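You operate a simulated robot arm through the tools that you are given. There is no shell and no other tool. Be economical: measure what you need, move in short steps, check, and stop when the job is done.

You are at the controls of a simulated two-armed robot. One attempt, no reset.

## Task
Swap the juicer's green beaker of pulp for the empty yellow one.
Fine: white strip off first; hold the juicer while you pull and shut its drawer; pulp beaker on the blue tray, spill none. Set down upright: what you pick out.

The check looks at the end state, three seconds after you hand in, the way a careful person would. Anything else that was tipped, shoved, dropped, spilled or broken makes it a failure.

## Robot
Two 7-joint arms with two-finger parallel grippers on one trunk, on a base that drives. Base frame: it is fixed to the floor where the robot stands at the start and does not move with it; the origin is under the middle of the robot, x ahead of it, y to its left, z up. Lengths are in mm, angles in rad, forces in N, time in s.
The left shoulder is at the start at [70, 133, 1126], the right one opposite. Places, roughly: blue tray (26x12x2 cm) [900, 200, 600]; fruit box [900, 200, 600]; grey strip switch [700, -300, 800]; inside of the juicer drawer [400, -300, 800]; juicer drawer [400, -300, 800]; juicer lever [400, -400, 1000]; juicer switch [500, -300, 1000]; white plug (4x4x8 cm) [800, -200, 800]; white strip switch [700, -200, 800]. Payload 1.57 kg a hand.
The TCP of each hand is the grasp point between the finger pads, 30 mm short of the fingertips. In the tool frame z runs along the fingers and y along their closing line. The gripper opens to 80 mm. The fingers are 17 mm wide and 12 mm thick; the gripper's body (40 by 82 mm) begins 80 mm behind the TCP.
Orientation is told as [roll, pitch, yaw] about the base's x, y, z axes, in that order, counted from this pose: with the fingers straight down and closing along the base's y, the tool's x points along the base's -x, its y along +y and its z along -z.

## Interface
- The arms move only by the tool servo_tool. It takes "left_targets", "right_targets" or both (then of equal length, played together; a hand with none holds still); each is a list of rows, each an object of numbers (a shift or turn left out is 0, a gripper value left out holds the last): "jaw": the gripper command, from -1 (shut) to 1 (fully open), values between in proportion; "x", "y", "z": the shift along the tool's x, y, z in mm; "wx", "wy", "wz": the turn, a rotation vector about the tool's x, y, z in rad. In form: [{"jaw": .., "x": .., "y": .., "z": .., "wx": .., "wy": .., "wz": ..}, ...]. A call has 1 to 10 rows; each row is the pose to reach, as a shift and turn from the pose commanded when the call began, along the tool's axes at that moment. Rows are played at 5 a second. More than 50 mm and 0.15 rad between two rows, or a gripper value outside its range, and nothing of the call is played. A pose out of reach is approached as far as the arm can. The call stops where the force on the tool passes 70 N (or 10 N more than at its start, if that is more) or the arm is blocked; 0.2 s more then pass. The fingers move at their own pace (about 153 mm/s each) and stop on an object; they squeeze with about 43 N. The grip force told is the motor's: it shows also when the fingers shut on nothing. Time passes only in rows, and 0.2 s behind the last, so rows that repeat a pose let the fingers close. It gives the time, the measured TCP pose, the force on the tool (base axes), the opening and the grip force at its end, in the units of the frame above (readings bear some noise), with the torque about the TCP (base axes, N m) and any sound that the robot's microphone picked up.
- Cameras (640 x 400 px; columns grow to the right, rows downward): "scene" is now at [133.9, -17.4, 1348]; the picture's right is [-0.19, -0.98, 0.00], its down [-0.62, 0.12, -0.78] and it looks along [0.76, -0.15, -0.63] (base axes); focal length 272 px, centre (320, 200). "left" rides on the left gripper at [72, 7, -122] in its tool frame; the picture's right is [-0.09, 1.00, 0.00], its down [-0.84, -0.08, -0.54] and it looks along [-0.54, -0.05, 0.84] (tool axes); focal length 238 px, centre (320, 200). "right" rides on the right gripper at [72, -7, -122] in its tool frame; the picture's right is [0.09, 1.00, 0.00], its down [-0.84, 0.08, -0.54] and it looks along [-0.54, 0.05, 0.84] (tool axes); focal length 238 px, centre (320, 200). There is no depth. A picture from a camera that has moved, and an enlarged one, comes with that camera's place and axes in the base frame and with its lens.
- snapshot(camera): a new picture of that camera. No time passes.
- lift_body(by): slides the trunk up (or, below 0, down) by that many mm; the arms and the scene camera ride with it, the base frame stays. It gives what a move gives, with no picture.
- drive_base(legs): drives the robot by 1 to 6 legs, each [ahead, left, turn to the left] in mm, mm and rad, along the robot's own axes; the way and the turn of a leg run together, so that a leg with both is an arc; at most 1500 mm and 3.142 rad a leg. The arms and the cameras ride along, it lands a little off, and it stops where it bumps. It gives what a move gives.
- head_to(pan, tilt): turns the head with the scene camera to pan (to the left, within 1.501 rad either way) and tilt (down, from -0.506 to 1.204), counted from straight ahead of the robot. It gives what a move gives.
- close_up(camera, box): a new picture of the part [left, top, right, bottom] of that camera's present view, enlarged. No time passes.
- sign_off(): hands the job in; it is judged then, once.

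Work in short steps. Places have to be worked out from the pictures, the camera data and where the tool is seen: move nearer, look again, correct. Check each grasp and each placing, and mend what went wrong. You have 120 turns and 88 pictures in all, those below and enlarged ones among them. Open the grippers and draw the arms clear of the work before you hand the job in, unless the task says otherwise; then end with one line.

The tools are called after "Call:" as a command line: name --argument value ..., lists and objects as JSON in quotes. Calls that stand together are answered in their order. servo_tool: Moves the arms, as the interface text tells. Its arguments: {"type":"object","properties":{"left_targets":{"type":"array","items":{"type":"object","properties":{"jaw":{"type":"number"},"x":{"type":"number"},"y":{"type":"number"},"z":{"type":"number"},"wx":{"type":"number"},"wy":{"type":"number"},"wz":{"type":"number"}}}},"right_targets":{"type":"array","items":{"type":"object","properties":{"jaw":{"type":"number"},"x":{"type":"number"},"y":{"type":"number"},"z":{"type":"number"},"wx":{"type":"number"},"wy":{"type":"number"},"wz":{"type":"number"}}}}},"required":[]} The other tools are called the same way: lift_body (by) slides the trunk up or down; drive_base (legs) drives the base; head_to (pan, tilt) turns the head that bears the scene camera; snapshot (camera) takes a picture; close_up (camera, box) takes an enlarged picture of a part of a camera's view; sign_off () hands the job in.

At the start:

```text
time_s: 0.0
left_ee_pos: [526.1, 75.7, 1148.0]
left_orientation: [-0.002, 0.001, 0.0]
left_force: [0.3, 0.4, 0.3]
left_torque: [0.0, 0.02, -0.02]
left_gripper_width: 80.0
left_grip_force: 0.1
right_ee_pos: [464.0, -276.2, 1092.5]
right_orientation: [-0.002, 0.001, -0.001]
right_force: [-0.4, 0.0, 0.5]
right_torque: [-0.01, 0.02, -0.02]
right_gripper_width: 79.9
right_grip_force: 0.0
trunk travel left (down, up): [-700.0, 240.0]
robot x, y, heading: [-1.5, 1.8, -0.003]
head pan, tilt: [-0.188, 0.679]
```

scene: 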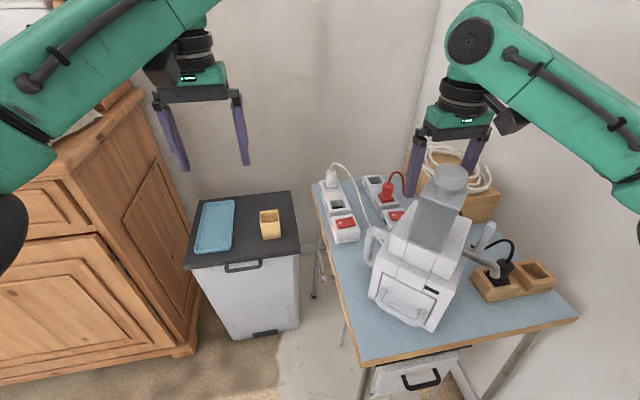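
right: 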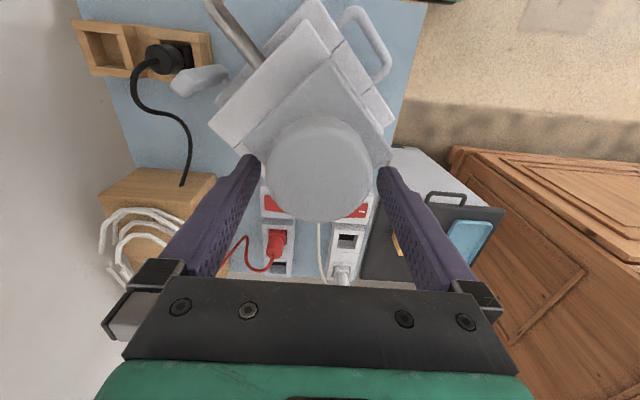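
left: 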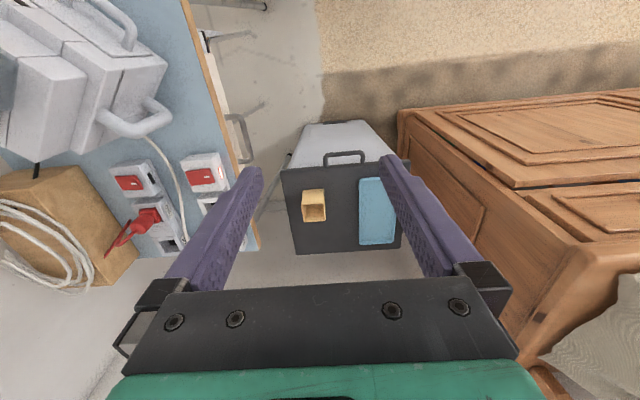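

I start by looking closer at the juicer, the strips and the bin top.

Call:
close_up --camera "scene" --box '[300, 150, 460, 250]'

Call:
close_up --camera "scene" --box '[340, 160, 580, 400]'

Call:
close_up --camera "scene" --box '[180, 180, 340, 280]'

```text
4.00 times, centred on (380, 200) of scene
camera zoom: at [133.9, -17.4, 1348.0], right [-0.19, -0.98, 0.0], down [-0.62, 0.12, -0.78], along [0.76, -0.15, -0.63], focal length 1087 px, centre (80, 200)
```

zoom: 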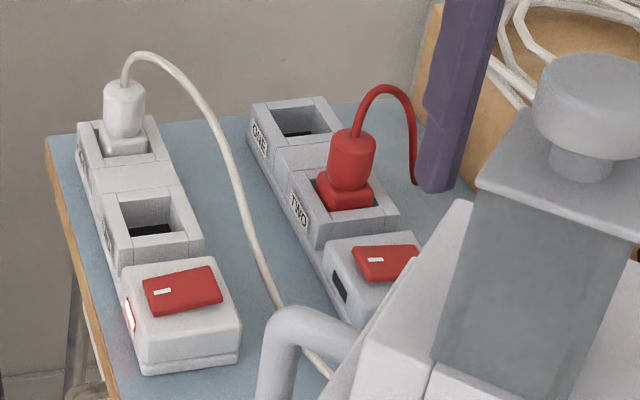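

```text
1.67 times, centred on (460, 280) of scene
camera zoom: at [133.9, -17.4, 1348.0], right [-0.19, -0.98, 0.0], down [-0.62, 0.12, -0.78], along [0.76, -0.15, -0.63], focal length 453 px, centre (87, 67)
```

zoom: 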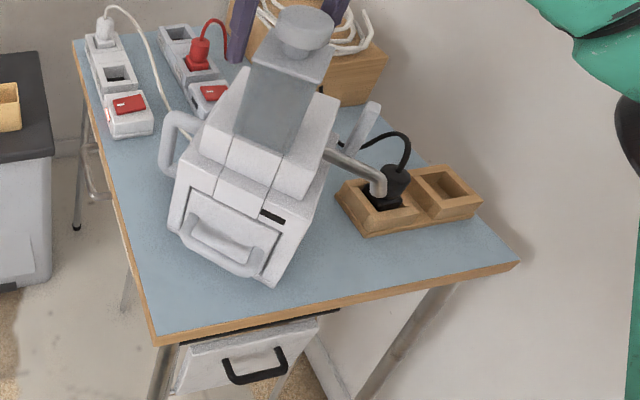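

```text
4.00 times, centred on (260, 230) of scene
camera zoom: at [133.9, -17.4, 1348.0], right [-0.19, -0.98, 0.0], down [-0.62, 0.12, -0.78], along [0.76, -0.15, -0.63], focal length 1087 px, centre (560, 80)
```

zoom: 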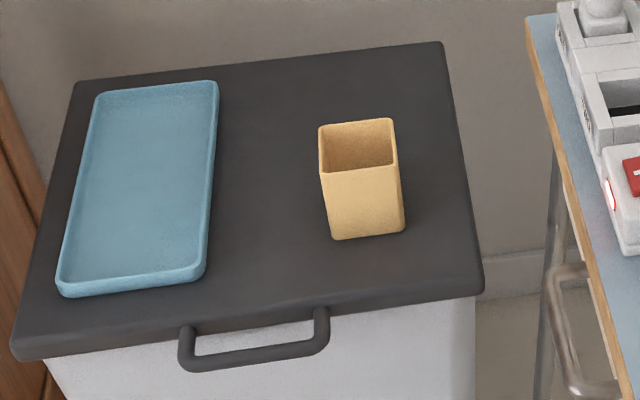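

The right fingers look to be straddling the juicer's pusher cap (about [437,-280,1115]). I raise the right hand straight up before anything else.

Call:
servo_tool --right_targets '[{"z": -40}, {"z": -80}, {"z": -120}, {"z": -150}]'

Call:
snapshot --camera "right"

```text
time_s: 1.0
left_ee_pos: [525.6, 76.9, 1147.7]
left_orientation: [-0.004, -0.001, -0.001]
left_force: [-0.4, 0.3, -0.1]
left_torque: [0.0, 0.06, -0.01]
left_gripper_width: 80.0
left_grip_force: 0.1
right_ee_pos: [462.3, -276.0, 1245.8]
right_orientation: [-0.002, -0.002, 0.0]
right_force: [-0.6, -0.7, 0.3]
right_torque: [-0.07, 0.02, 0.02]
right_gripper_width: 80.0
right_grip_force: 0.0
trunk travel left (down, up): [-700.0, 240.0]
robot x, y, heading: [-1.8, -1.0, -0.001]
head pan, tilt: [-0.188, 0.679]
```

```text
81 pictures are left
camera right: at [389.6, -281.5, 1367.4], right [-0.09, 1.0, 0.0], down [0.84, 0.08, 0.54], along [0.54, 0.05, -0.84], focal length 238 px, centre (320, 200)
```

right: 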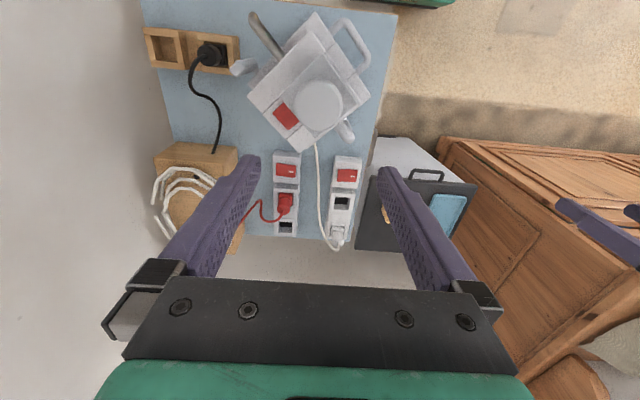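

Good view; I enlarge it to read the juicer's layout.

Call:
close_up --camera "right" --box '[220, 0, 400, 250]'

Call:
head_to --pan -0.6 --tilt 0.85

Call:
snapshot --camera "scene"

```text
1.60 times, centred on (310, 125) of right
camera zoom: at [389.6, -281.5, 1367.4], right [-0.09, 1.0, 0.0], down [0.84, 0.08, 0.54], along [0.54, 0.05, -0.84], focal length 381 px, centre (336, 320)
```

zoom: 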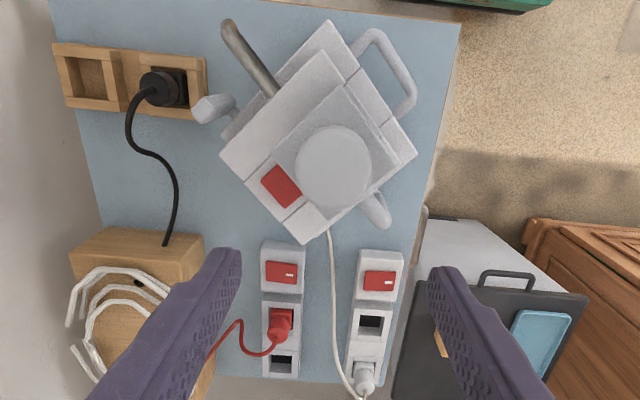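

```text
time_s: 1.9
left_ee_pos: [526.4, 74.3, 1148.2]
left_orientation: [-0.001, 0.0, 0.0]
left_force: [0.6, 0.0, 1.0]
left_torque: [0.01, 0.0, 0.01]
left_gripper_width: 80.0
left_grip_force: 0.0
right_ee_pos: [462.9, -276.9, 1242.3]
right_orientation: [-0.001, 0.001, 0.001]
right_force: [0.6, -0.4, 0.5]
right_torque: [0.0, -0.02, 0.03]
right_gripper_width: 80.1
right_grip_force: 0.1
trunk travel left (down, up): [-700.0, 240.0]
robot x, y, heading: [0.0, 0.1, -0.002]
head pan, tilt: [-0.6, 0.85]
```

```text
79 pictures are left
camera scene: at [114.3, -45.8, 1333.9], right [-0.56, -0.83, 0.0], down [-0.62, 0.42, -0.66], along [0.54, -0.37, -0.75], focal length 272 px, centre (320, 200)
```

scene: 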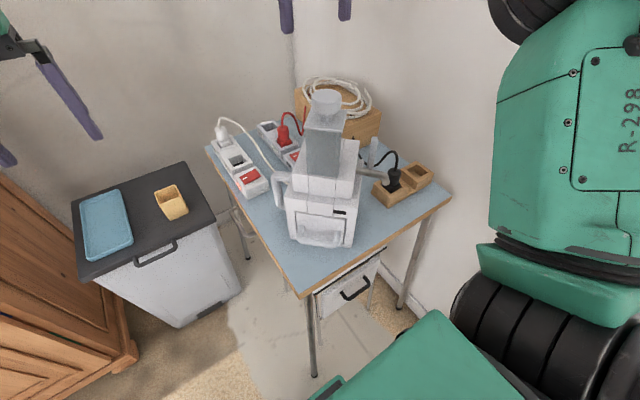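

Enlarging the juicer's front.

Call:
close_up --camera "scene" --box '[256, 80, 416, 260]'

```text
2.22 times, centred on (336, 170) of scene
camera zoom: at [114.3, -45.8, 1333.9], right [-0.56, -0.83, 0.0], down [-0.62, 0.42, -0.66], along [0.54, -0.37, -0.75], focal length 604 px, centre (284, 267)
```

zoom: 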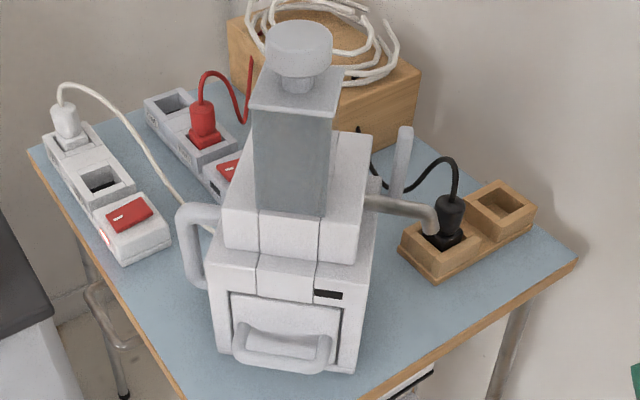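

Both hands must clear the juicer when I turn, so I lift the trunk 100 mm, then drive a bit to the left and ahead and turn right to face the juicer drawer.

Call:
lift_body --by 100

Call:
drive_base --legs '[[0, 120, 0], [60, 0, -0.7]]'

Call:
head_to --pan 0 --tilt 0.9

Call:
snapshot --camera "scene"

Call:
snapshot --camera "left"

```text
time_s: 3.2
left_ee_pos: [525.7, 74.7, 1248.0]
left_orientation: [0.001, 0.001, 0.0]
left_force: [0.6, 0.4, 0.3]
left_torque: [0.0, 0.03, -0.03]
left_gripper_width: 80.3
left_grip_force: 0.0
right_ee_pos: [462.8, -277.7, 1344.0]
right_orientation: [0.001, 0.0, -0.001]
right_force: [0.5, -0.2, -0.3]
right_torque: [-0.02, 0.0, 0.0]
right_gripper_width: 79.9
right_grip_force: 0.1
trunk travel left (down, up): [-800.0, 140.0]
robot x, y, heading: [-0.1, -1.1, -0.003]
head pan, tilt: [-0.6, 0.85]
```

```text
time_s: 6.3
left_ee_pos: [506.0, -180.5, 1247.6]
left_orientation: [-0.001, 0.0, -0.7]
left_force: [0.2, -0.1, 0.1]
left_torque: [-0.03, -0.03, -0.02]
left_gripper_width: 80.2
left_grip_force: 0.0
right_ee_pos: [231.6, -408.2, 1343.7]
right_orientation: [0.0, 0.0, -0.699]
right_force: [0.6, -0.2, -0.4]
right_torque: [-0.01, 0.02, -0.03]
right_gripper_width: 79.9
right_grip_force: 0.2
trunk travel left (down, up): [-800.0, 140.0]
robot x, y, heading: [51.6, 101.1, -0.703]
head pan, tilt: [-0.6, 0.85]
```

```text
time_s: 7.3
left_ee_pos: [505.8, -181.2, 1248.4]
left_orientation: [-0.001, 0.0, -0.699]
left_force: [0.6, 0.3, 0.1]
left_torque: [0.01, 0.01, 0.03]
left_gripper_width: 79.9
left_grip_force: 0.0
right_ee_pos: [229.4, -410.1, 1343.2]
right_orientation: [0.0, 0.001, -0.699]
right_force: [-0.4, 0.1, -0.3]
right_torque: [0.01, -0.02, 0.0]
right_gripper_width: 80.1
right_grip_force: 0.0
trunk travel left (down, up): [-800.0, 140.0]
robot x, y, heading: [55.9, 98.2, -0.703]
head pan, tilt: [0.0, 0.901]
```

```text
77 pictures are left
camera scene: at [150.7, 17.8, 1430.0], right [-0.64, -0.76, 0.0], down [-0.6, 0.51, -0.62], along [0.47, -0.4, -0.78], focal length 272 px, centre (320, 200)
```

scene: 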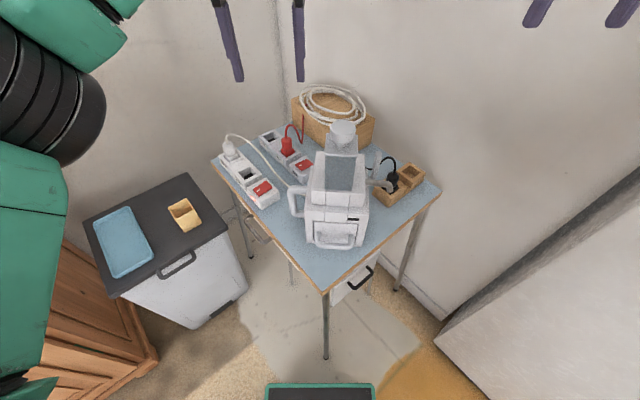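

```text
76 pictures are left
camera left: at [454.6, -129.2, 1370.5], right [0.71, 0.7, 0.0], down [0.59, -0.6, 0.54], along [0.38, -0.39, -0.84], focal length 238 px, centre (320, 200)
```

left: 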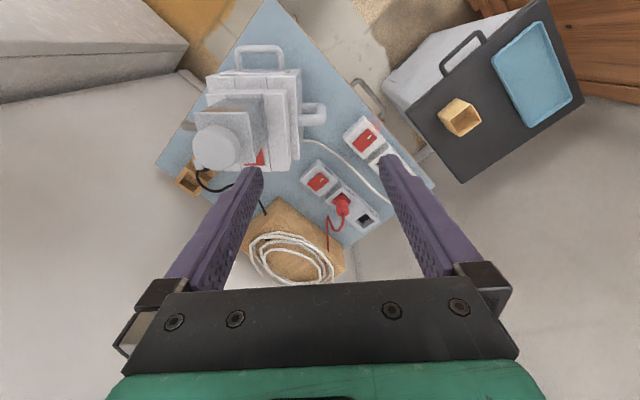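

Base front is around 210 mm from its axis; moving left and slightly ahead puts both switch and drawer in reach without touching the table corner.

Call:
drive_base --legs '[[0, 133, 0], [65, 0, 0]]'

Call:
snapshot --camera "scene"

Call:
snapshot --camera "left"

```text
time_s: 9.2
left_ee_pos: [632.5, -115.6, 1252.1]
left_orientation: [0.002, -0.009, -0.699]
left_force: [-0.1, 0.9, 1.0]
left_torque: [-0.06, -0.07, 0.03]
left_gripper_width: 80.0
left_grip_force: 0.0
right_ee_pos: [357.7, -344.5, 1346.6]
right_orientation: [0.001, -0.009, -0.699]
right_force: [-1.2, 0.9, 0.2]
right_torque: [-0.04, -0.07, -0.03]
right_gripper_width: 79.9
right_grip_force: 0.1
trunk travel left (down, up): [-800.0, 140.0]
robot x, y, heading: [190.9, 159.9, -0.7]
head pan, tilt: [0.0, 0.901]
```

```text
75 pictures are left
camera scene: at [277.6, 84.3, 1431.0], right [-0.64, -0.77, 0.0], down [-0.6, 0.5, -0.63], along [0.48, -0.4, -0.78], focal length 272 px, centre (320, 200)
```

scene: 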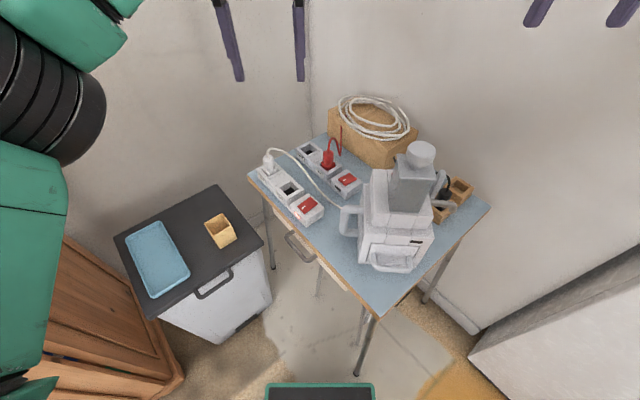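

```text
74 pictures are left
camera left: at [581.6, -63.0, 1374.4], right [0.71, 0.7, 0.0], down [0.59, -0.6, 0.55], along [0.39, -0.39, -0.84], focal length 238 px, centre (320, 200)
```

left: 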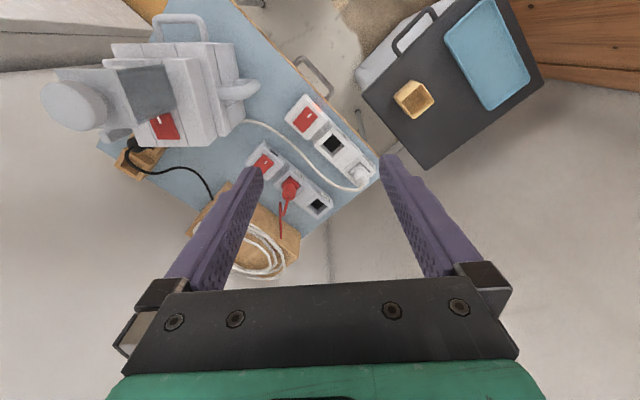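

I look closely at the white strip's rocker to see which end is up.

Call:
close_up --camera "scene" --box '[240, 130, 370, 230]'

Call:
close_up --camera "left" --box '[240, 70, 400, 210]'

```text
4.00 times, centred on (305, 180) of scene
camera zoom: at [277.6, 84.3, 1431.0], right [-0.64, -0.77, 0.0], down [-0.6, 0.5, -0.63], along [0.48, -0.4, -0.78], focal length 1087 px, centre (380, 280)
```

zoom: 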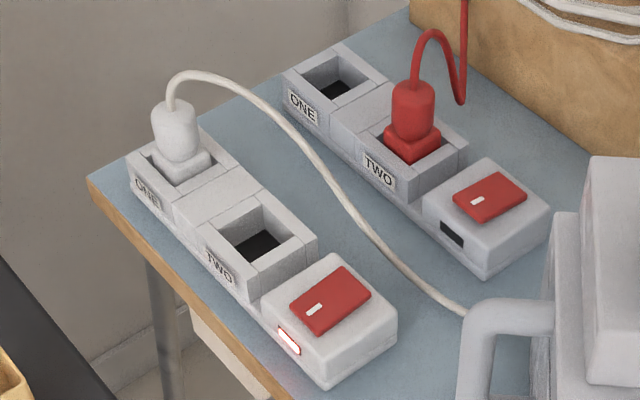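

```text
2.86 times, centred on (320, 140) of left
camera zoom: at [581.6, -63.0, 1374.4], right [0.71, 0.7, 0.0], down [0.59, -0.6, 0.55], along [0.39, -0.39, -0.84], focal length 681 px, centre (320, 371)
```

zoom: 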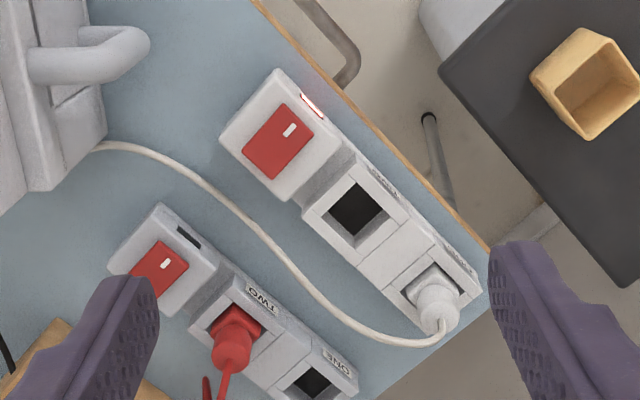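

The lamp is lit; the rocker's unmarked (-y) end stands up at about [650,-205,838]. I bring the closed left hand above that end.

Call:
servo_tool --left_targets '[{"jaw": -1, "x": -9, "y": -7, "z": 38}, {"x": -18, "y": -14, "z": 76}, {"x": -27, "y": -21, "z": 114}, {"x": -36, "y": -28, "z": 152}, {"x": -45, "y": -35, "z": 190}, {"x": -54, "y": -42, "z": 228}, {"x": -62, "y": -49, "z": 266}, {"x": -70, "y": -56, "z": 300}, {"x": -70, "y": -56, "z": 335}]'

Call:
snapshot --camera "left"

Call:
close_up --camera "scene" --box '[240, 120, 400, 220]'

```text
time_s: 11.2
left_ee_pos: [648.0, -193.8, 914.5]
left_orientation: [0.001, 0.004, -0.707]
left_force: [-0.3, 0.2, -0.6]
left_torque: [0.01, 0.0, 0.01]
left_gripper_width: 0.0
left_grip_force: 21.2
left hand out of reach, approached as far as the arm can: row 8, 9
right_ee_pos: [365.0, -349.2, 1343.3]
right_orientation: [0.001, 0.0, -0.7]
right_force: [0.6, -0.2, 0.6]
right_torque: [0.04, -0.02, -0.03]
right_gripper_width: 80.1
right_grip_force: 0.0
trunk travel left (down, up): [-800.0, 140.0]
robot x, y, heading: [192.4, 163.4, -0.703]
head pan, tilt: [0.0, 0.901]
```

```text
71 pictures are left
camera left: at [598.0, -141.2, 1037.7], right [0.72, 0.7, 0.0], down [0.59, -0.6, 0.54], along [0.38, -0.39, -0.84], focal length 238 px, centre (320, 200)
```

left: 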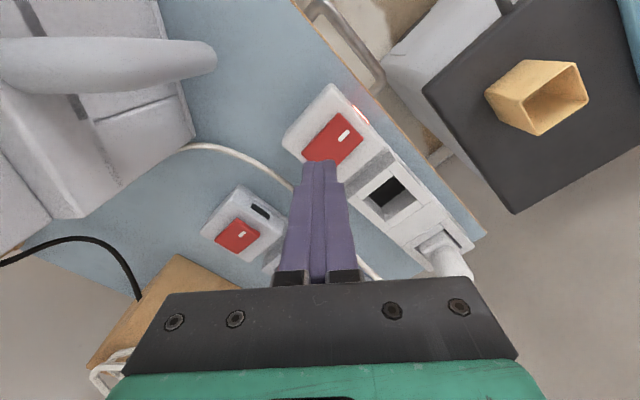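

```text
4.00 times, centred on (320, 170) of scene
camera zoom: at [286.2, 78.6, 1430.0], right [-0.64, -0.77, 0.0], down [-0.6, 0.51, -0.62], along [0.47, -0.4, -0.78], focal length 1087 px, centre (320, 320)
```

zoom: 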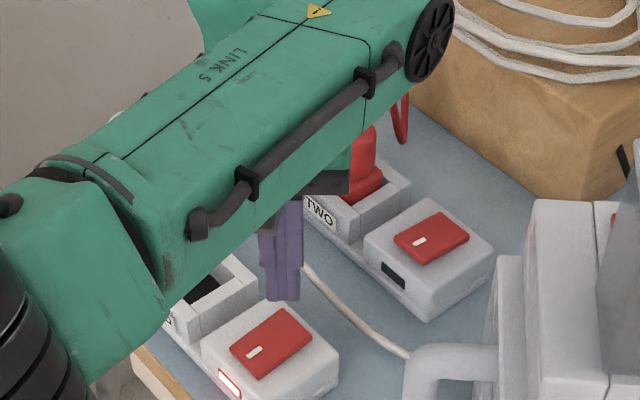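

The left arm is at its reach limit at this trunk height. I raise that hand 100 mm relative to the trunk and then lower the trunk by 100.

Call:
servo_tool --left_targets '[{"z": -45}, {"z": -90}, {"z": -110}]'

Call:
lift_body --by -100

```text
time_s: 12.0
left_ee_pos: [648.2, -192.5, 1024.3]
left_orientation: [-0.001, -0.001, -0.7]
left_force: [-0.3, 0.5, -0.2]
left_torque: [-0.01, -0.04, -0.03]
left_gripper_width: 0.1
left_grip_force: 21.6
right_ee_pos: [365.1, -349.0, 1343.9]
right_orientation: [0.0, 0.0, -0.7]
right_force: [0.2, 0.1, 0.0]
right_torque: [0.04, -0.01, 0.01]
right_gripper_width: 80.1
right_grip_force: 0.1
trunk travel left (down, up): [-800.0, 140.0]
robot x, y, heading: [189.0, 161.7, -0.699]
head pan, tilt: [0.0, 0.901]
```

```text
time_s: 13.3
left_ee_pos: [648.8, -192.6, 926.3]
left_orientation: [-0.001, 0.0, -0.699]
left_force: [-0.8, -0.1, 0.1]
left_torque: [0.0, 0.01, 0.0]
left_gripper_width: 0.0
left_grip_force: 21.6
right_ee_pos: [366.4, -348.5, 1243.7]
right_orientation: [0.003, -0.002, -0.699]
right_force: [-0.2, -0.3, -0.2]
right_torque: [-0.01, 0.01, -0.01]
right_gripper_width: 79.8
right_grip_force: 0.1
trunk travel left (down, up): [-700.0, 240.0]
robot x, y, heading: [188.1, 162.2, -0.698]
head pan, tilt: [0.0, 0.901]
```

Now shift ~8 mm ahead and descend to just above the rocker.

Call:
servo_tool --left_targets '[{"x": -8, "y": -1, "z": 15}, {"x": -8, "y": -1, "z": 30}, {"x": -8, "y": -1, "z": 45}]'

Call:
close_up --camera "left" --box '[240, 80, 400, 200]'

```text
time_s: 14.1
left_ee_pos: [655.8, -197.8, 879.9]
left_orientation: [0.0, -0.001, -0.7]
left_force: [-0.4, -0.1, -0.1]
left_torque: [0.0, -0.02, -0.01]
left_gripper_width: 0.0
left_grip_force: 21.3
right_ee_pos: [366.8, -349.7, 1243.4]
right_orientation: [0.0, 0.0, -0.699]
right_force: [0.3, -0.6, -0.3]
right_torque: [0.01, 0.04, -0.03]
right_gripper_width: 79.8
right_grip_force: 0.1
trunk travel left (down, up): [-700.0, 240.0]
robot x, y, heading: [193.0, 165.3, -0.697]
head pan, tilt: [0.0, 0.901]
```

```text
3.33 times, centred on (320, 140) of left
camera zoom: at [603.9, -146.4, 1002.2], right [0.71, 0.7, 0.0], down [0.59, -0.6, 0.54], along [0.38, -0.39, -0.84], focal length 794 px, centre (320, 400)
```

zoom: 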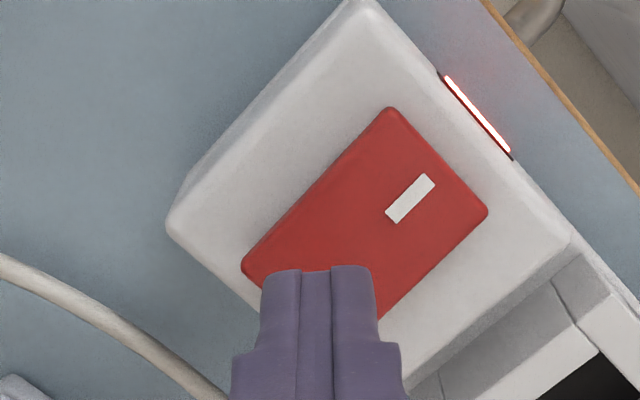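

The tip is over the unmarked end. Press down gently until contact.

Call:
servo_tool --left_targets '[{"z": 5}, {"z": 9}, {"z": 12}, {"z": 15}, {"z": 18}]'

Call:
close_up --camera "left" --box '[240, 80, 400, 200]'

```text
time_s: 15.3
left_ee_pos: [654.4, -198.6, 862.2]
left_orientation: [-0.001, 0.001, -0.7]
left_force: [0.4, 1.0, 0.4]
left_torque: [-0.01, -0.03, -0.02]
left_gripper_width: 0.0
left_grip_force: 20.7
right_ee_pos: [364.9, -348.5, 1243.6]
right_orientation: [-0.001, 0.0, -0.7]
right_force: [0.1, -0.7, 0.4]
right_torque: [-0.03, 0.02, 0.0]
right_gripper_width: 79.7
right_grip_force: 0.1
trunk travel left (down, up): [-700.0, 240.0]
robot x, y, heading: [187.9, 159.9, -0.699]
head pan, tilt: [0.0, 0.901]
```

```text
3.33 times, centred on (320, 140) of left
camera zoom: at [603.3, -146.4, 984.0], right [0.71, 0.7, 0.0], down [0.59, -0.6, 0.54], along [0.38, -0.39, -0.84], focal length 794 px, centre (320, 400)
```

zoom: 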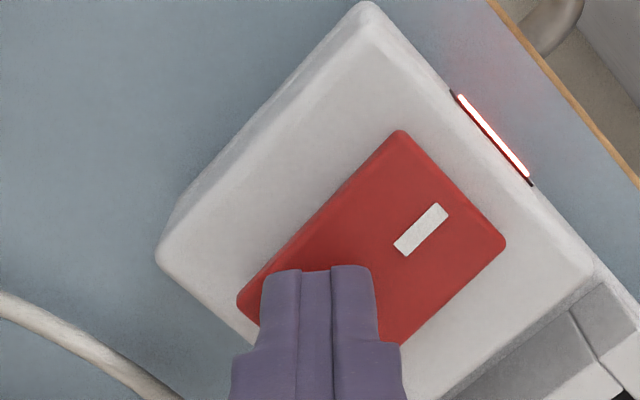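

No contact yet at tip height ≈832. I go on down in small steps.

Call:
servo_tool --left_targets '[{"z": 3}, {"z": 6}, {"z": 9}, {"z": 12}, {"z": 15}]'

Call:
close_up --camera "left" --box '[240, 80, 400, 200]'

```text
time_s: 16.5
left_ee_pos: [653.6, -197.5, 859.4]
left_orientation: [0.004, -0.025, -0.699]
left_force: [9.4, -12.6, 63.5]
left_torque: [0.11, -0.12, -0.28]
left_gripper_width: 0.0
left_grip_force: 20.6
right_ee_pos: [358.7, -344.0, 1246.9]
right_orientation: [0.001, -0.009, -0.701]
right_force: [-0.5, 0.1, -0.1]
right_torque: [-0.02, 0.03, -0.03]
right_gripper_width: 80.0
right_grip_force: 0.1
trunk travel left (down, up): [-700.0, 240.0]
robot x, y, heading: [190.1, 160.0, -0.698]
head pan, tilt: [0.0, 0.901]
```

```text
3.33 times, centred on (320, 140) of left
camera zoom: at [599.6, -144.3, 979.5], right [0.71, 0.7, 0.01], down [0.58, -0.59, 0.56], along [0.4, -0.4, -0.83], focal length 794 px, centre (320, 400)
```

zoom: 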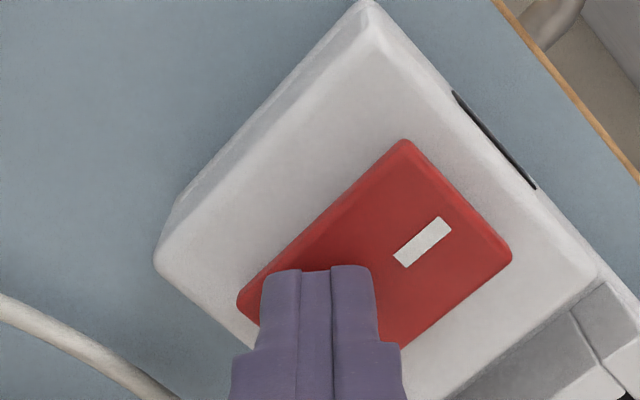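

The lamp has gone out: white strip is off. I lift the left hand away, and check it stays off.

Call:
servo_tool --left_targets '[{"z": -20}, {"z": -60}, {"z": -100}, {"z": -140}, {"z": -180}]'

Call:
snapshot --camera "left"

Call:
snapshot --camera "right"

```text
time_s: 17.7
left_ee_pos: [651.4, -190.2, 1026.7]
left_orientation: [-0.001, -0.005, -0.7]
left_force: [0.5, 1.0, -0.4]
left_torque: [-0.01, -0.03, -0.01]
left_gripper_width: 0.0
left_grip_force: 21.0
left hand out of reach, approached as far as the arm can: row 5
right_ee_pos: [365.2, -348.2, 1244.7]
right_orientation: [0.0, -0.002, -0.7]
right_force: [-0.6, -0.4, 0.6]
right_torque: [0.0, -0.01, 0.01]
right_gripper_width: 79.9
right_grip_force: 0.2
trunk travel left (down, up): [-700.0, 240.0]
robot x, y, heading: [186.7, 162.0, -0.697]
head pan, tilt: [0.0, 0.901]
```

```text
66 pictures are left
camera left: at [600.0, -137.9, 1150.1], right [0.71, 0.7, 0.0], down [0.59, -0.6, 0.55], along [0.38, -0.39, -0.84], focal length 238 px, centre (320, 200)
```

left: 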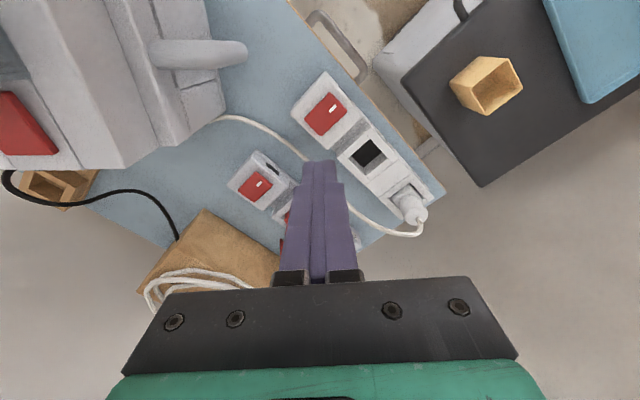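

```text
65 pictures are left
camera right: at [304.6, -305.5, 1366.9], right [0.57, 0.82, 0.0], down [0.69, -0.48, 0.54], along [0.45, -0.31, -0.84], focal length 238 px, centre (320, 200)
```

right: 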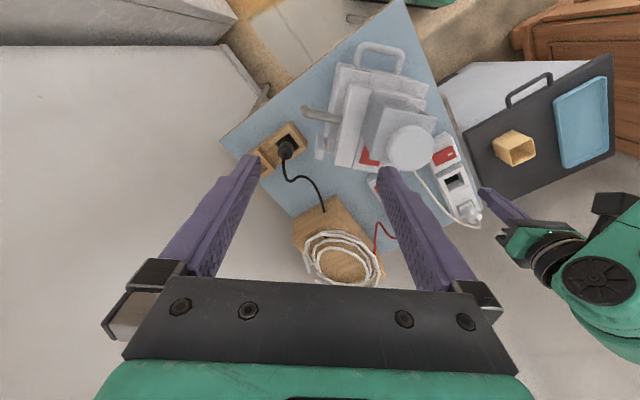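

Strip is off. Now I size up the juicer's side handle and drawer handle from the scene camera at the new height.

Call:
head_to --pan -0.25 --tilt 0.8

Call:
close_up --camera "scene" --box '[240, 100, 432, 260]'

Call:
close_up --camera "left" --box '[0, 0, 320, 200]'

```text
time_s: 18.5
left_ee_pos: [654.1, -191.7, 1025.9]
left_orientation: [-0.002, -0.002, -0.7]
left_force: [-0.8, -0.2, -0.1]
left_torque: [0.02, -0.01, -0.05]
left_gripper_width: 0.1
left_grip_force: 21.4
right_ee_pos: [365.4, -349.1, 1243.0]
right_orientation: [0.0, 0.001, -0.701]
right_force: [0.1, 0.5, 0.3]
right_torque: [-0.03, 0.02, 0.0]
right_gripper_width: 80.1
right_grip_force: 0.0
trunk travel left (down, up): [-700.0, 240.0]
robot x, y, heading: [192.2, 155.5, -0.696]
head pan, tilt: [-0.25, 0.799]
```

```text
2.50 times, centred on (336, 180) of scene
camera zoom: at [275.5, 62.1, 1337.9], right [-0.81, -0.58, 0.0], down [-0.42, 0.58, -0.7], along [0.41, -0.57, -0.72], focal length 679 px, centre (280, 250)
```

zoom: 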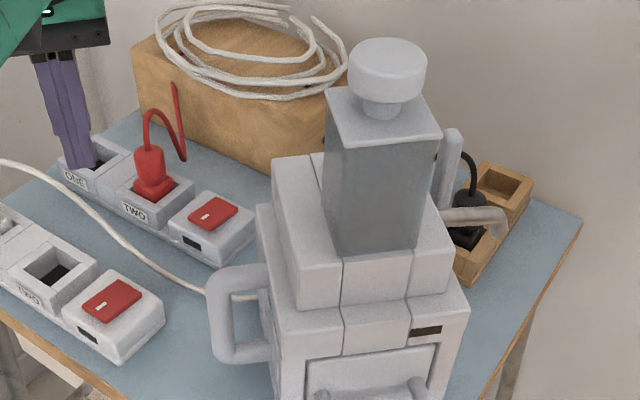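

```text
2.00 times, centred on (160, 100) of left
camera zoom: at [601.5, -139.2, 1148.5], right [0.71, 0.7, 0.0], down [0.59, -0.6, 0.54], along [0.38, -0.39, -0.84], focal length 477 px, centre (640, 400)
```

zoom: 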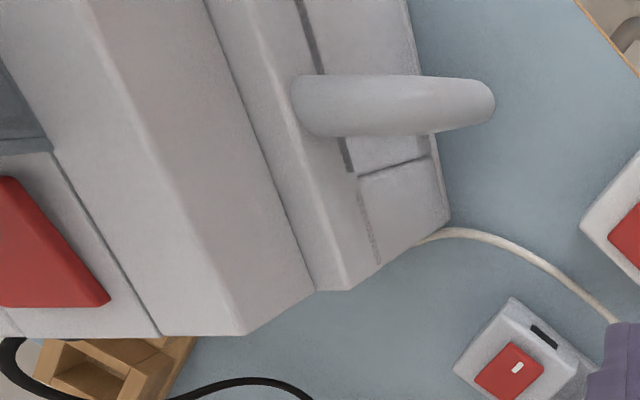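

Geometry so far: side handle's top tube around [522,-225,910] sticking out to the juicer's left; drawer handle bar around [376,-216,855], drawer axis towards (-0.70,+0.715). I swing the left hand above the side handle, turning it so its fingers close along the drawer axis.

Call:
servo_tool --left_targets '[{"x": 8, "y": -11, "z": -3, "wz": 0.148}, {"x": 16, "y": -21, "z": -6, "wz": 0.296}, {"x": 24, "y": -32, "z": -9, "wz": 0.444}, {"x": 32, "y": -42, "z": -12, "wz": 0.592}, {"x": 40, "y": -53, "z": -15, "wz": 0.74}, {"x": 48, "y": -64, "z": -18, "wz": 0.888}, {"x": 56, "y": -74, "z": -20, "wz": 1.036}, {"x": 64, "y": -85, "z": -20, "wz": 1.184}, {"x": 72, "y": -95, "z": -20, "wz": 1.332}, {"x": 79, "y": -106, "z": -20, "wz": 1.48, "jaw": 0.2}]'

Call:
snapshot --camera "left"

```text
time_s: 20.7
left_ee_pos: [522.7, -222.1, 1046.6]
left_orientation: [0.0, 0.0, -2.183]
left_force: [0.7, 0.6, 0.3]
left_torque: [-0.01, -0.02, -0.03]
left_gripper_width: 48.0
left_grip_force: 0.1
left hand out of reach, approached as far as the arm can: row 3
right_ee_pos: [365.3, -347.6, 1242.9]
right_orientation: [0.0, -0.001, -0.7]
right_force: [-0.2, -0.9, 0.4]
right_torque: [0.0, 0.01, 0.0]
right_gripper_width: 79.7
right_grip_force: 0.1
trunk travel left (down, up): [-700.0, 240.0]
robot x, y, heading: [192.8, 159.4, -0.707]
head pan, tilt: [-0.25, 0.799]
```

```text
62 pictures are left
camera left: at [568.6, -166.7, 1169.4], right [0.76, -0.65, 0.0], down [-0.54, -0.64, 0.54], along [-0.35, -0.41, -0.84], focal length 238 px, centre (320, 200)
```

left: 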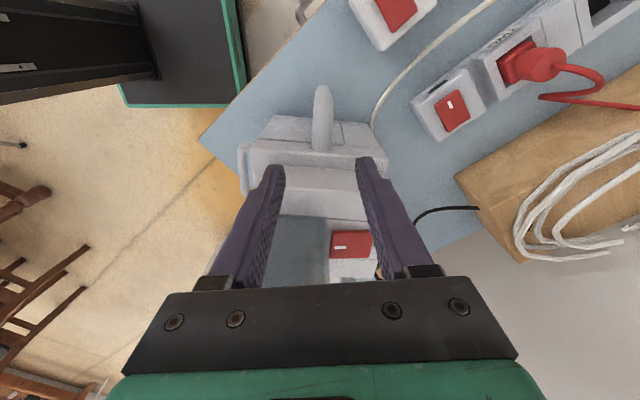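

Grip line is nearly over the tube. I finish the turn (0.18) and descend part-way, then look.

Call:
servo_tool --left_targets '[{"wz": 0.09, "z": 30, "jaw": 0.5}, {"wz": 0.18, "z": 60}, {"wz": 0.18, "z": 85}]'

Call:
snapshot --camera "left"

Call:
close_up --camera "scene" --box '[240, 100, 432, 260]'

```text
time_s: 21.5
left_ee_pos: [523.2, -222.1, 961.1]
left_orientation: [0.001, 0.002, -2.36]
left_force: [0.5, -0.3, -0.6]
left_torque: [0.05, -0.01, -0.01]
left_gripper_width: 59.8
left_grip_force: 0.1
right_ee_pos: [365.5, -348.4, 1244.0]
right_orientation: [0.0, -0.001, -0.701]
right_force: [0.9, -0.1, 0.1]
right_torque: [0.0, 0.02, 0.02]
right_gripper_width: 80.0
right_grip_force: 0.2
trunk travel left (down, up): [-700.0, 240.0]
robot x, y, heading: [190.6, 165.1, -0.705]
head pan, tilt: [-0.25, 0.799]
```

```text
61 pictures are left
camera left: at [577.7, -176.4, 1083.2], right [0.64, -0.77, 0.0], down [-0.65, -0.53, 0.54], along [-0.42, -0.34, -0.84], focal length 238 px, centre (320, 200)
```

left: 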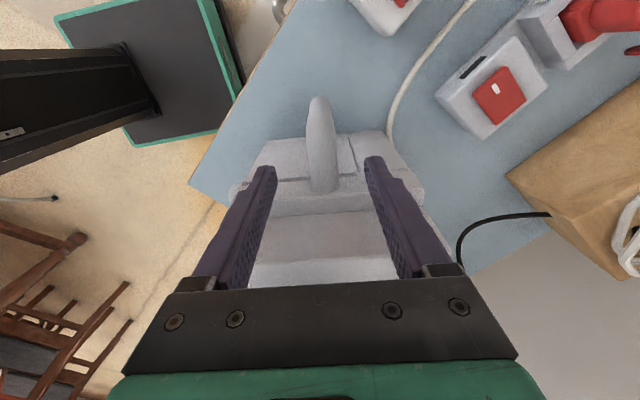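

```text
2.50 times, centred on (336, 180) of scene
camera zoom: at [275.4, 62.1, 1337.9], right [-0.81, -0.58, 0.0], down [-0.42, 0.58, -0.7], along [0.41, -0.57, -0.72], focal length 679 px, centre (280, 250)
```

zoom: 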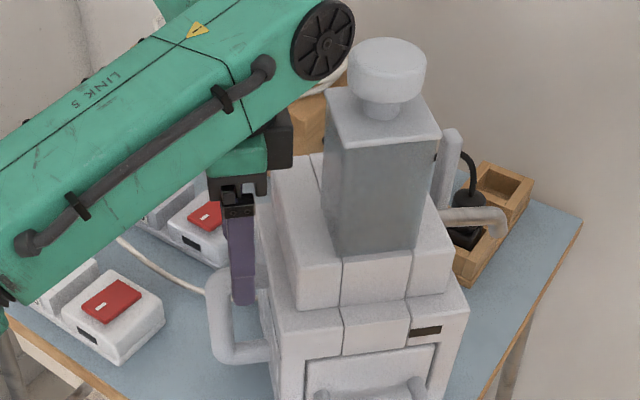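

Centred on the tube. I descend 53 mm and close gently on it.

Call:
servo_tool --left_targets '[{"z": 20}, {"z": 40}, {"z": 53}]'

Call:
close_up --camera "scene" --box '[240, 100, 432, 260]'

```text
time_s: 22.3
left_ee_pos: [522.9, -221.5, 909.3]
left_orientation: [0.003, 0.0, -2.358]
left_force: [-0.7, 0.5, -0.2]
left_torque: [-0.01, 0.01, -0.01]
left_gripper_width: 60.0
left_grip_force: 0.1
right_ee_pos: [365.9, -349.2, 1243.4]
right_orientation: [0.001, -0.003, -0.7]
right_force: [0.3, -0.2, 0.5]
right_torque: [-0.07, 0.04, -0.02]
right_gripper_width: 80.0
right_grip_force: 0.1
trunk travel left (down, up): [-700.0, 240.0]
robot x, y, heading: [191.3, 159.9, -0.696]
head pan, tilt: [-0.25, 0.799]
```

```text
2.50 times, centred on (336, 180) of scene
camera zoom: at [275.1, 62.2, 1337.9], right [-0.81, -0.58, 0.0], down [-0.42, 0.58, -0.7], along [0.41, -0.57, -0.72], focal length 679 px, centre (280, 250)
```

zoom: 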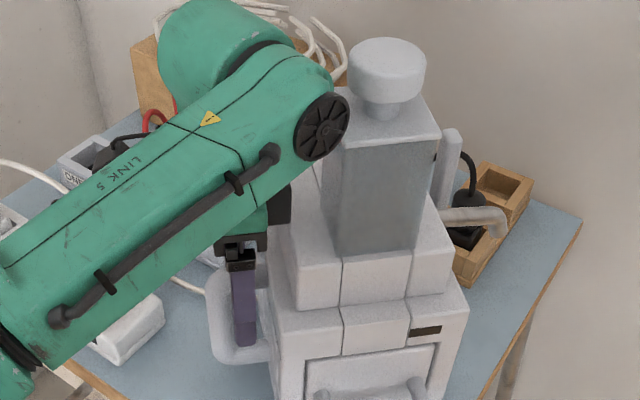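

The left fingers straddle the tube. Before closing, I bring the right hand round in front of the drawer, turning it so its fingers close along the drawer axis.

Call:
servo_tool --right_targets '[{"x": 23, "y": 12, "z": 10, "wz": -0.148}, {"x": 45, "y": 24, "z": 20, "wz": -0.296}, {"x": 68, "y": 37, "z": 45, "wz": -0.444}, {"x": 90, "y": 49, "z": 70, "wz": -0.592}, {"x": 113, "y": 61, "z": 98, "wz": -0.74}, {"x": 136, "y": 73, "z": 126, "wz": -0.888}, {"x": 158, "y": 85, "z": 154, "wz": -1.036}, {"x": 181, "y": 98, "z": 182, "wz": -1.184}, {"x": 203, "y": 110, "z": 210, "wz": -1.332}, {"x": 226, "y": 122, "z": 238, "wz": -1.48}]'

Call:
snapshot --camera "right"

Call:
snapshot --camera "scene"

```text
time_s: 24.5
left_ee_pos: [524.1, -220.5, 908.0]
left_orientation: [0.0, -0.002, -2.36]
left_force: [-0.8, -0.4, -0.2]
left_torque: [0.01, -0.01, 0.01]
left_gripper_width: 59.9
left_grip_force: 0.1
right_ee_pos: [330.3, -134.9, 1042.6]
right_orientation: [-0.001, 0.003, 0.783]
right_force: [-0.1, 0.7, 0.3]
right_torque: [-0.01, 0.03, 0.02]
right_gripper_width: 80.1
right_grip_force: 0.0
right hand out of reach, approached as far as the arm can: row 8, 9, 10
trunk travel left (down, up): [-700.0, 240.0]
robot x, y, heading: [189.5, 158.9, -0.696]
head pan, tilt: [-0.25, 0.799]
```

```text
58 pictures are left
camera right: at [284.7, -188.7, 1165.3], right [-0.77, 0.64, 0.0], down [0.54, 0.65, 0.54], along [0.35, 0.42, -0.84], focal length 238 px, centre (320, 200)
```

right: 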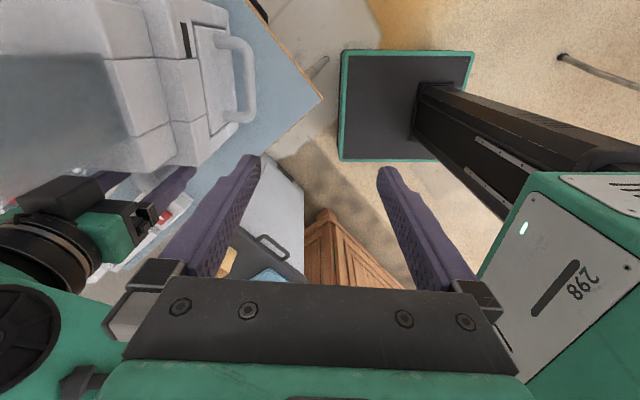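

```text
57 pictures are left
camera scene: at [277.1, 64.4, 1337.9], right [-0.81, -0.58, 0.0], down [-0.42, 0.58, -0.7], along [0.41, -0.57, -0.72], focal length 272 px, centre (320, 200)
```

scene: 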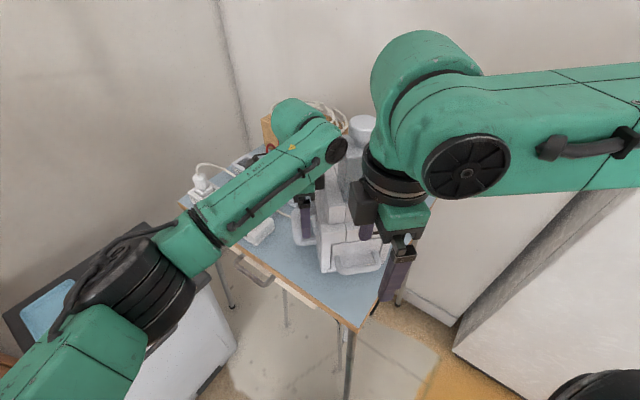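

I enlarge the drawer region in the right-hand view to measure the gap behind the handle bar.

Call:
close_up --camera "right" --box '[100, 0, 300, 160]'

```text
2.50 times, centred on (200, 80) of right
camera zoom: at [284.7, -188.7, 1165.3], right [-0.77, 0.64, 0.0], down [0.54, 0.65, 0.54], along [0.35, 0.42, -0.84], focal length 596 px, centre (620, 500)
```

zoom: 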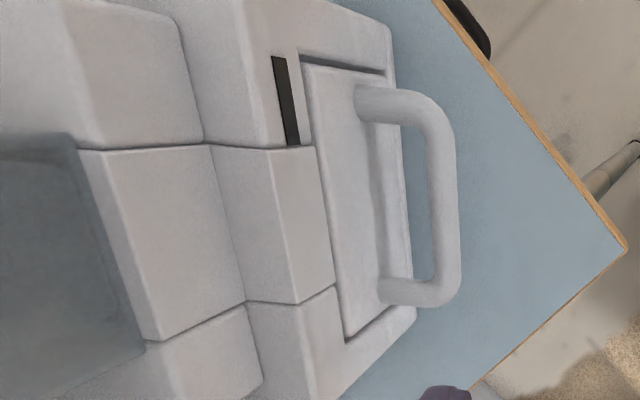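

The bar is about 32 mm out from the drawer face (tube ≈15 mm), so a finger fits behind it from straight above. I set the jaw to ~50 mm and move above the bar, keeping the inner finger over the gap.

Call:
servo_tool --right_targets '[{"x": 9, "y": -25, "z": 15, "jaw": 0.25}, {"x": 18, "y": -50, "z": 40}, {"x": 27, "y": -74, "z": 75}]'

Call:
snapshot --camera "right"

```text
time_s: 25.3
left_ee_pos: [522.6, -222.1, 908.8]
left_orientation: [0.001, 0.001, -2.36]
left_force: [-0.1, -0.2, -0.4]
left_torque: [-0.02, 0.0, 0.02]
left_gripper_width: 60.2
left_grip_force: 0.0
right_ee_pos: [363.0, -211.3, 967.8]
right_orientation: [-0.003, 0.0, 0.781]
right_force: [0.0, 0.3, -0.5]
right_torque: [0.01, -0.01, 0.01]
right_gripper_width: 50.3
right_grip_force: 0.0
trunk travel left (down, up): [-700.0, 240.0]
robot x, y, heading: [188.8, 162.0, -0.7]
head pan, tilt: [-0.25, 0.799]
```

```text
55 pictures are left
camera right: at [316.2, -265.6, 1089.6], right [-0.77, 0.64, 0.0], down [0.54, 0.64, 0.54], along [0.35, 0.41, -0.84], focal length 238 px, centre (320, 200)
```

right: 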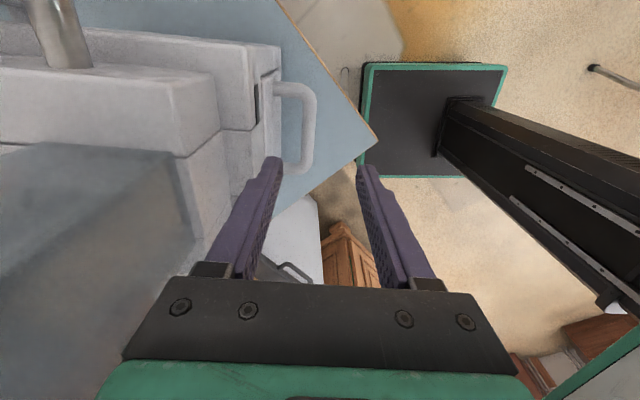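

The inner finger is lined up with the gap (bar at n≈-418, face ≈-450, finger centre ≈-436). I descend 65 mm and look again.

Call:
servo_tool --right_targets '[{"x": 5, "z": 25}, {"x": 5, "z": 50}, {"x": 5, "z": 65}]'

Call:
close_up --camera "right" --box '[200, 60, 400, 220]'

Call:
close_up --camera "scene" --box '[290, 170, 450, 300]'

```text
time_s: 26.1
left_ee_pos: [522.8, -222.0, 908.3]
left_orientation: [0.0, 0.001, -2.36]
left_force: [-0.4, 0.7, -0.3]
left_torque: [-0.02, -0.02, 0.05]
left_gripper_width: 60.1
left_grip_force: 0.0
right_ee_pos: [358.9, -213.3, 901.5]
right_orientation: [-0.001, 0.001, 0.78]
right_force: [0.3, 0.5, -0.9]
right_torque: [0.01, 0.0, 0.05]
right_gripper_width: 50.1
right_grip_force: 0.1
trunk travel left (down, up): [-700.0, 240.0]
robot x, y, heading: [189.6, 159.0, -0.701]
head pan, tilt: [-0.25, 0.799]
```

```text
2.50 times, centred on (300, 140) of right
camera zoom: at [311.9, -266.8, 1024.9], right [-0.77, 0.64, 0.0], down [0.54, 0.64, 0.54], along [0.35, 0.41, -0.84], focal length 596 px, centre (370, 350)
```

zoom: 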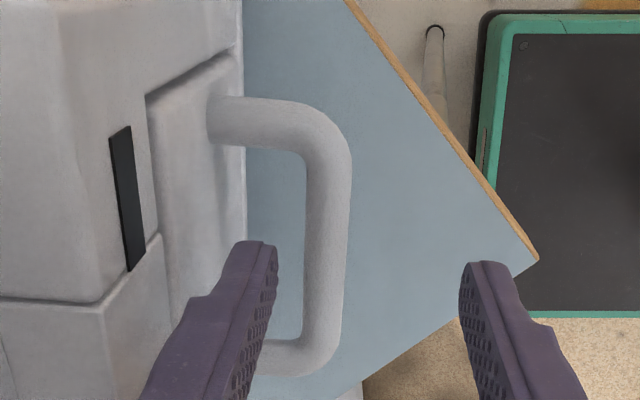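

```text
3.08 times, centred on (370, 235) of scene
camera zoom: at [275.1, 62.5, 1338.0], right [-0.81, -0.58, 0.0], down [-0.42, 0.58, -0.7], along [0.41, -0.57, -0.72], focal length 836 px, centre (166, 92)
```

zoom: 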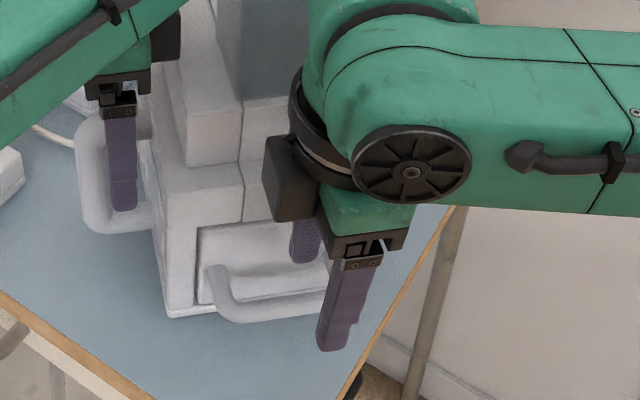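

The inner finger sits right over the gap and mid-bar. I descend to TCP ≈866.

Call:
servo_tool --right_targets '[{"z": 12}, {"z": 24}, {"z": 35}]'

Call:
close_up --camera "right" --box '[200, 60, 400, 220]'

```text
time_s: 26.9
left_ee_pos: [522.9, -221.5, 908.2]
left_orientation: [0.0, 0.0, -2.36]
left_force: [-0.3, -0.2, -0.7]
left_torque: [-0.02, -0.01, 0.04]
left_gripper_width: 60.2
left_grip_force: 0.0
right_ee_pos: [357.3, -211.8, 865.9]
right_orientation: [-0.003, -0.001, 0.779]
right_force: [-0.2, -0.2, 1.0]
right_torque: [0.01, 0.03, 0.0]
right_gripper_width: 50.0
right_grip_force: 0.0
trunk travel left (down, up): [-700.0, 240.0]
robot x, y, heading: [191.8, 161.8, -0.695]
head pan, tilt: [-0.25, 0.799]
```

```text
2.50 times, centred on (300, 140) of right
camera zoom: at [312.0, -266.8, 989.7], right [-0.77, 0.64, 0.0], down [0.54, 0.64, 0.54], along [0.35, 0.41, -0.84], focal length 596 px, centre (370, 350)
```

zoom: 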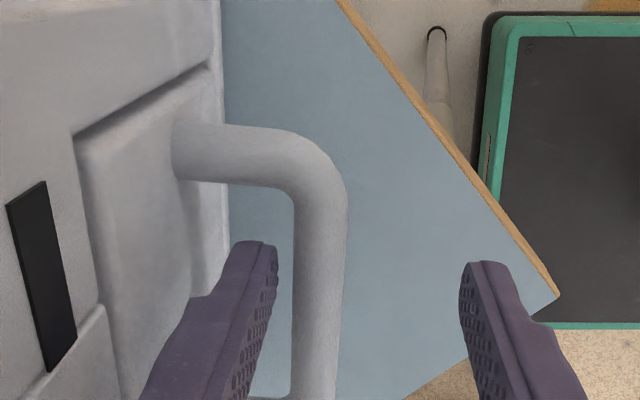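

The bar (z≈851) lies between the fingers with tips below it. I close the left hand on the side handle, and centre/partly close the right jaw in step.

Call:
servo_tool --left_targets '[{"jaw": 0.0}, {"jaw": -0.3}, {"jaw": -0.6}, {"jaw": -1}, {"jaw": -1}]' --right_targets '[{"y": -5, "jaw": 0.0}, {"y": -10, "jaw": -0.25}, {"y": -14, "jaw": -0.35}, {"y": -14, "jaw": -0.35}, {"y": -14, "jaw": -0.35}]'

Call:
snapshot --camera "left"

Call:
close_up --camera "right" --box '[200, 60, 400, 220]'

```text
time_s: 28.1
left_ee_pos: [521.3, -221.7, 908.0]
left_orientation: [-0.002, 0.0, -2.36]
left_force: [-0.5, -1.1, 0.8]
left_torque: [0.01, 0.0, 0.02]
left_gripper_width: 0.3
left_grip_force: 21.2
right_ee_pos: [368.8, -222.3, 868.5]
right_orientation: [0.001, -0.001, 0.78]
right_force: [0.1, -0.9, -0.8]
right_torque: [-0.01, 0.03, 0.01]
right_gripper_width: 25.9
right_grip_force: 0.0
trunk travel left (down, up): [-700.0, 240.0]
robot x, y, heading: [191.2, 162.7, -0.702]
head pan, tilt: [-0.25, 0.799]
```

```text
51 pictures are left
camera left: at [577.3, -175.8, 1030.9], right [0.64, -0.77, 0.0], down [-0.65, -0.53, 0.54], along [-0.42, -0.34, -0.84], focal length 238 px, centre (320, 200)
```

left: 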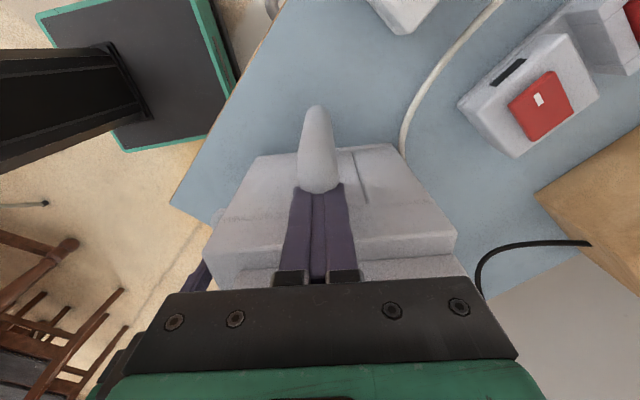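

```text
2.50 times, centred on (300, 140) of right
camera zoom: at [321.6, -276.7, 990.2], right [-0.77, 0.64, 0.0], down [0.54, 0.64, 0.54], along [0.35, 0.42, -0.84], focal length 596 px, centre (370, 350)
```

zoom: 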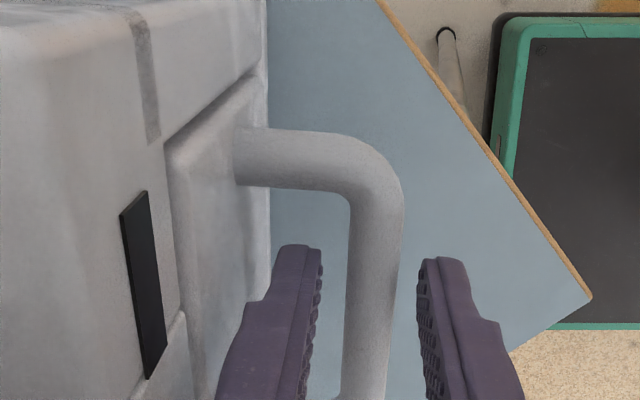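

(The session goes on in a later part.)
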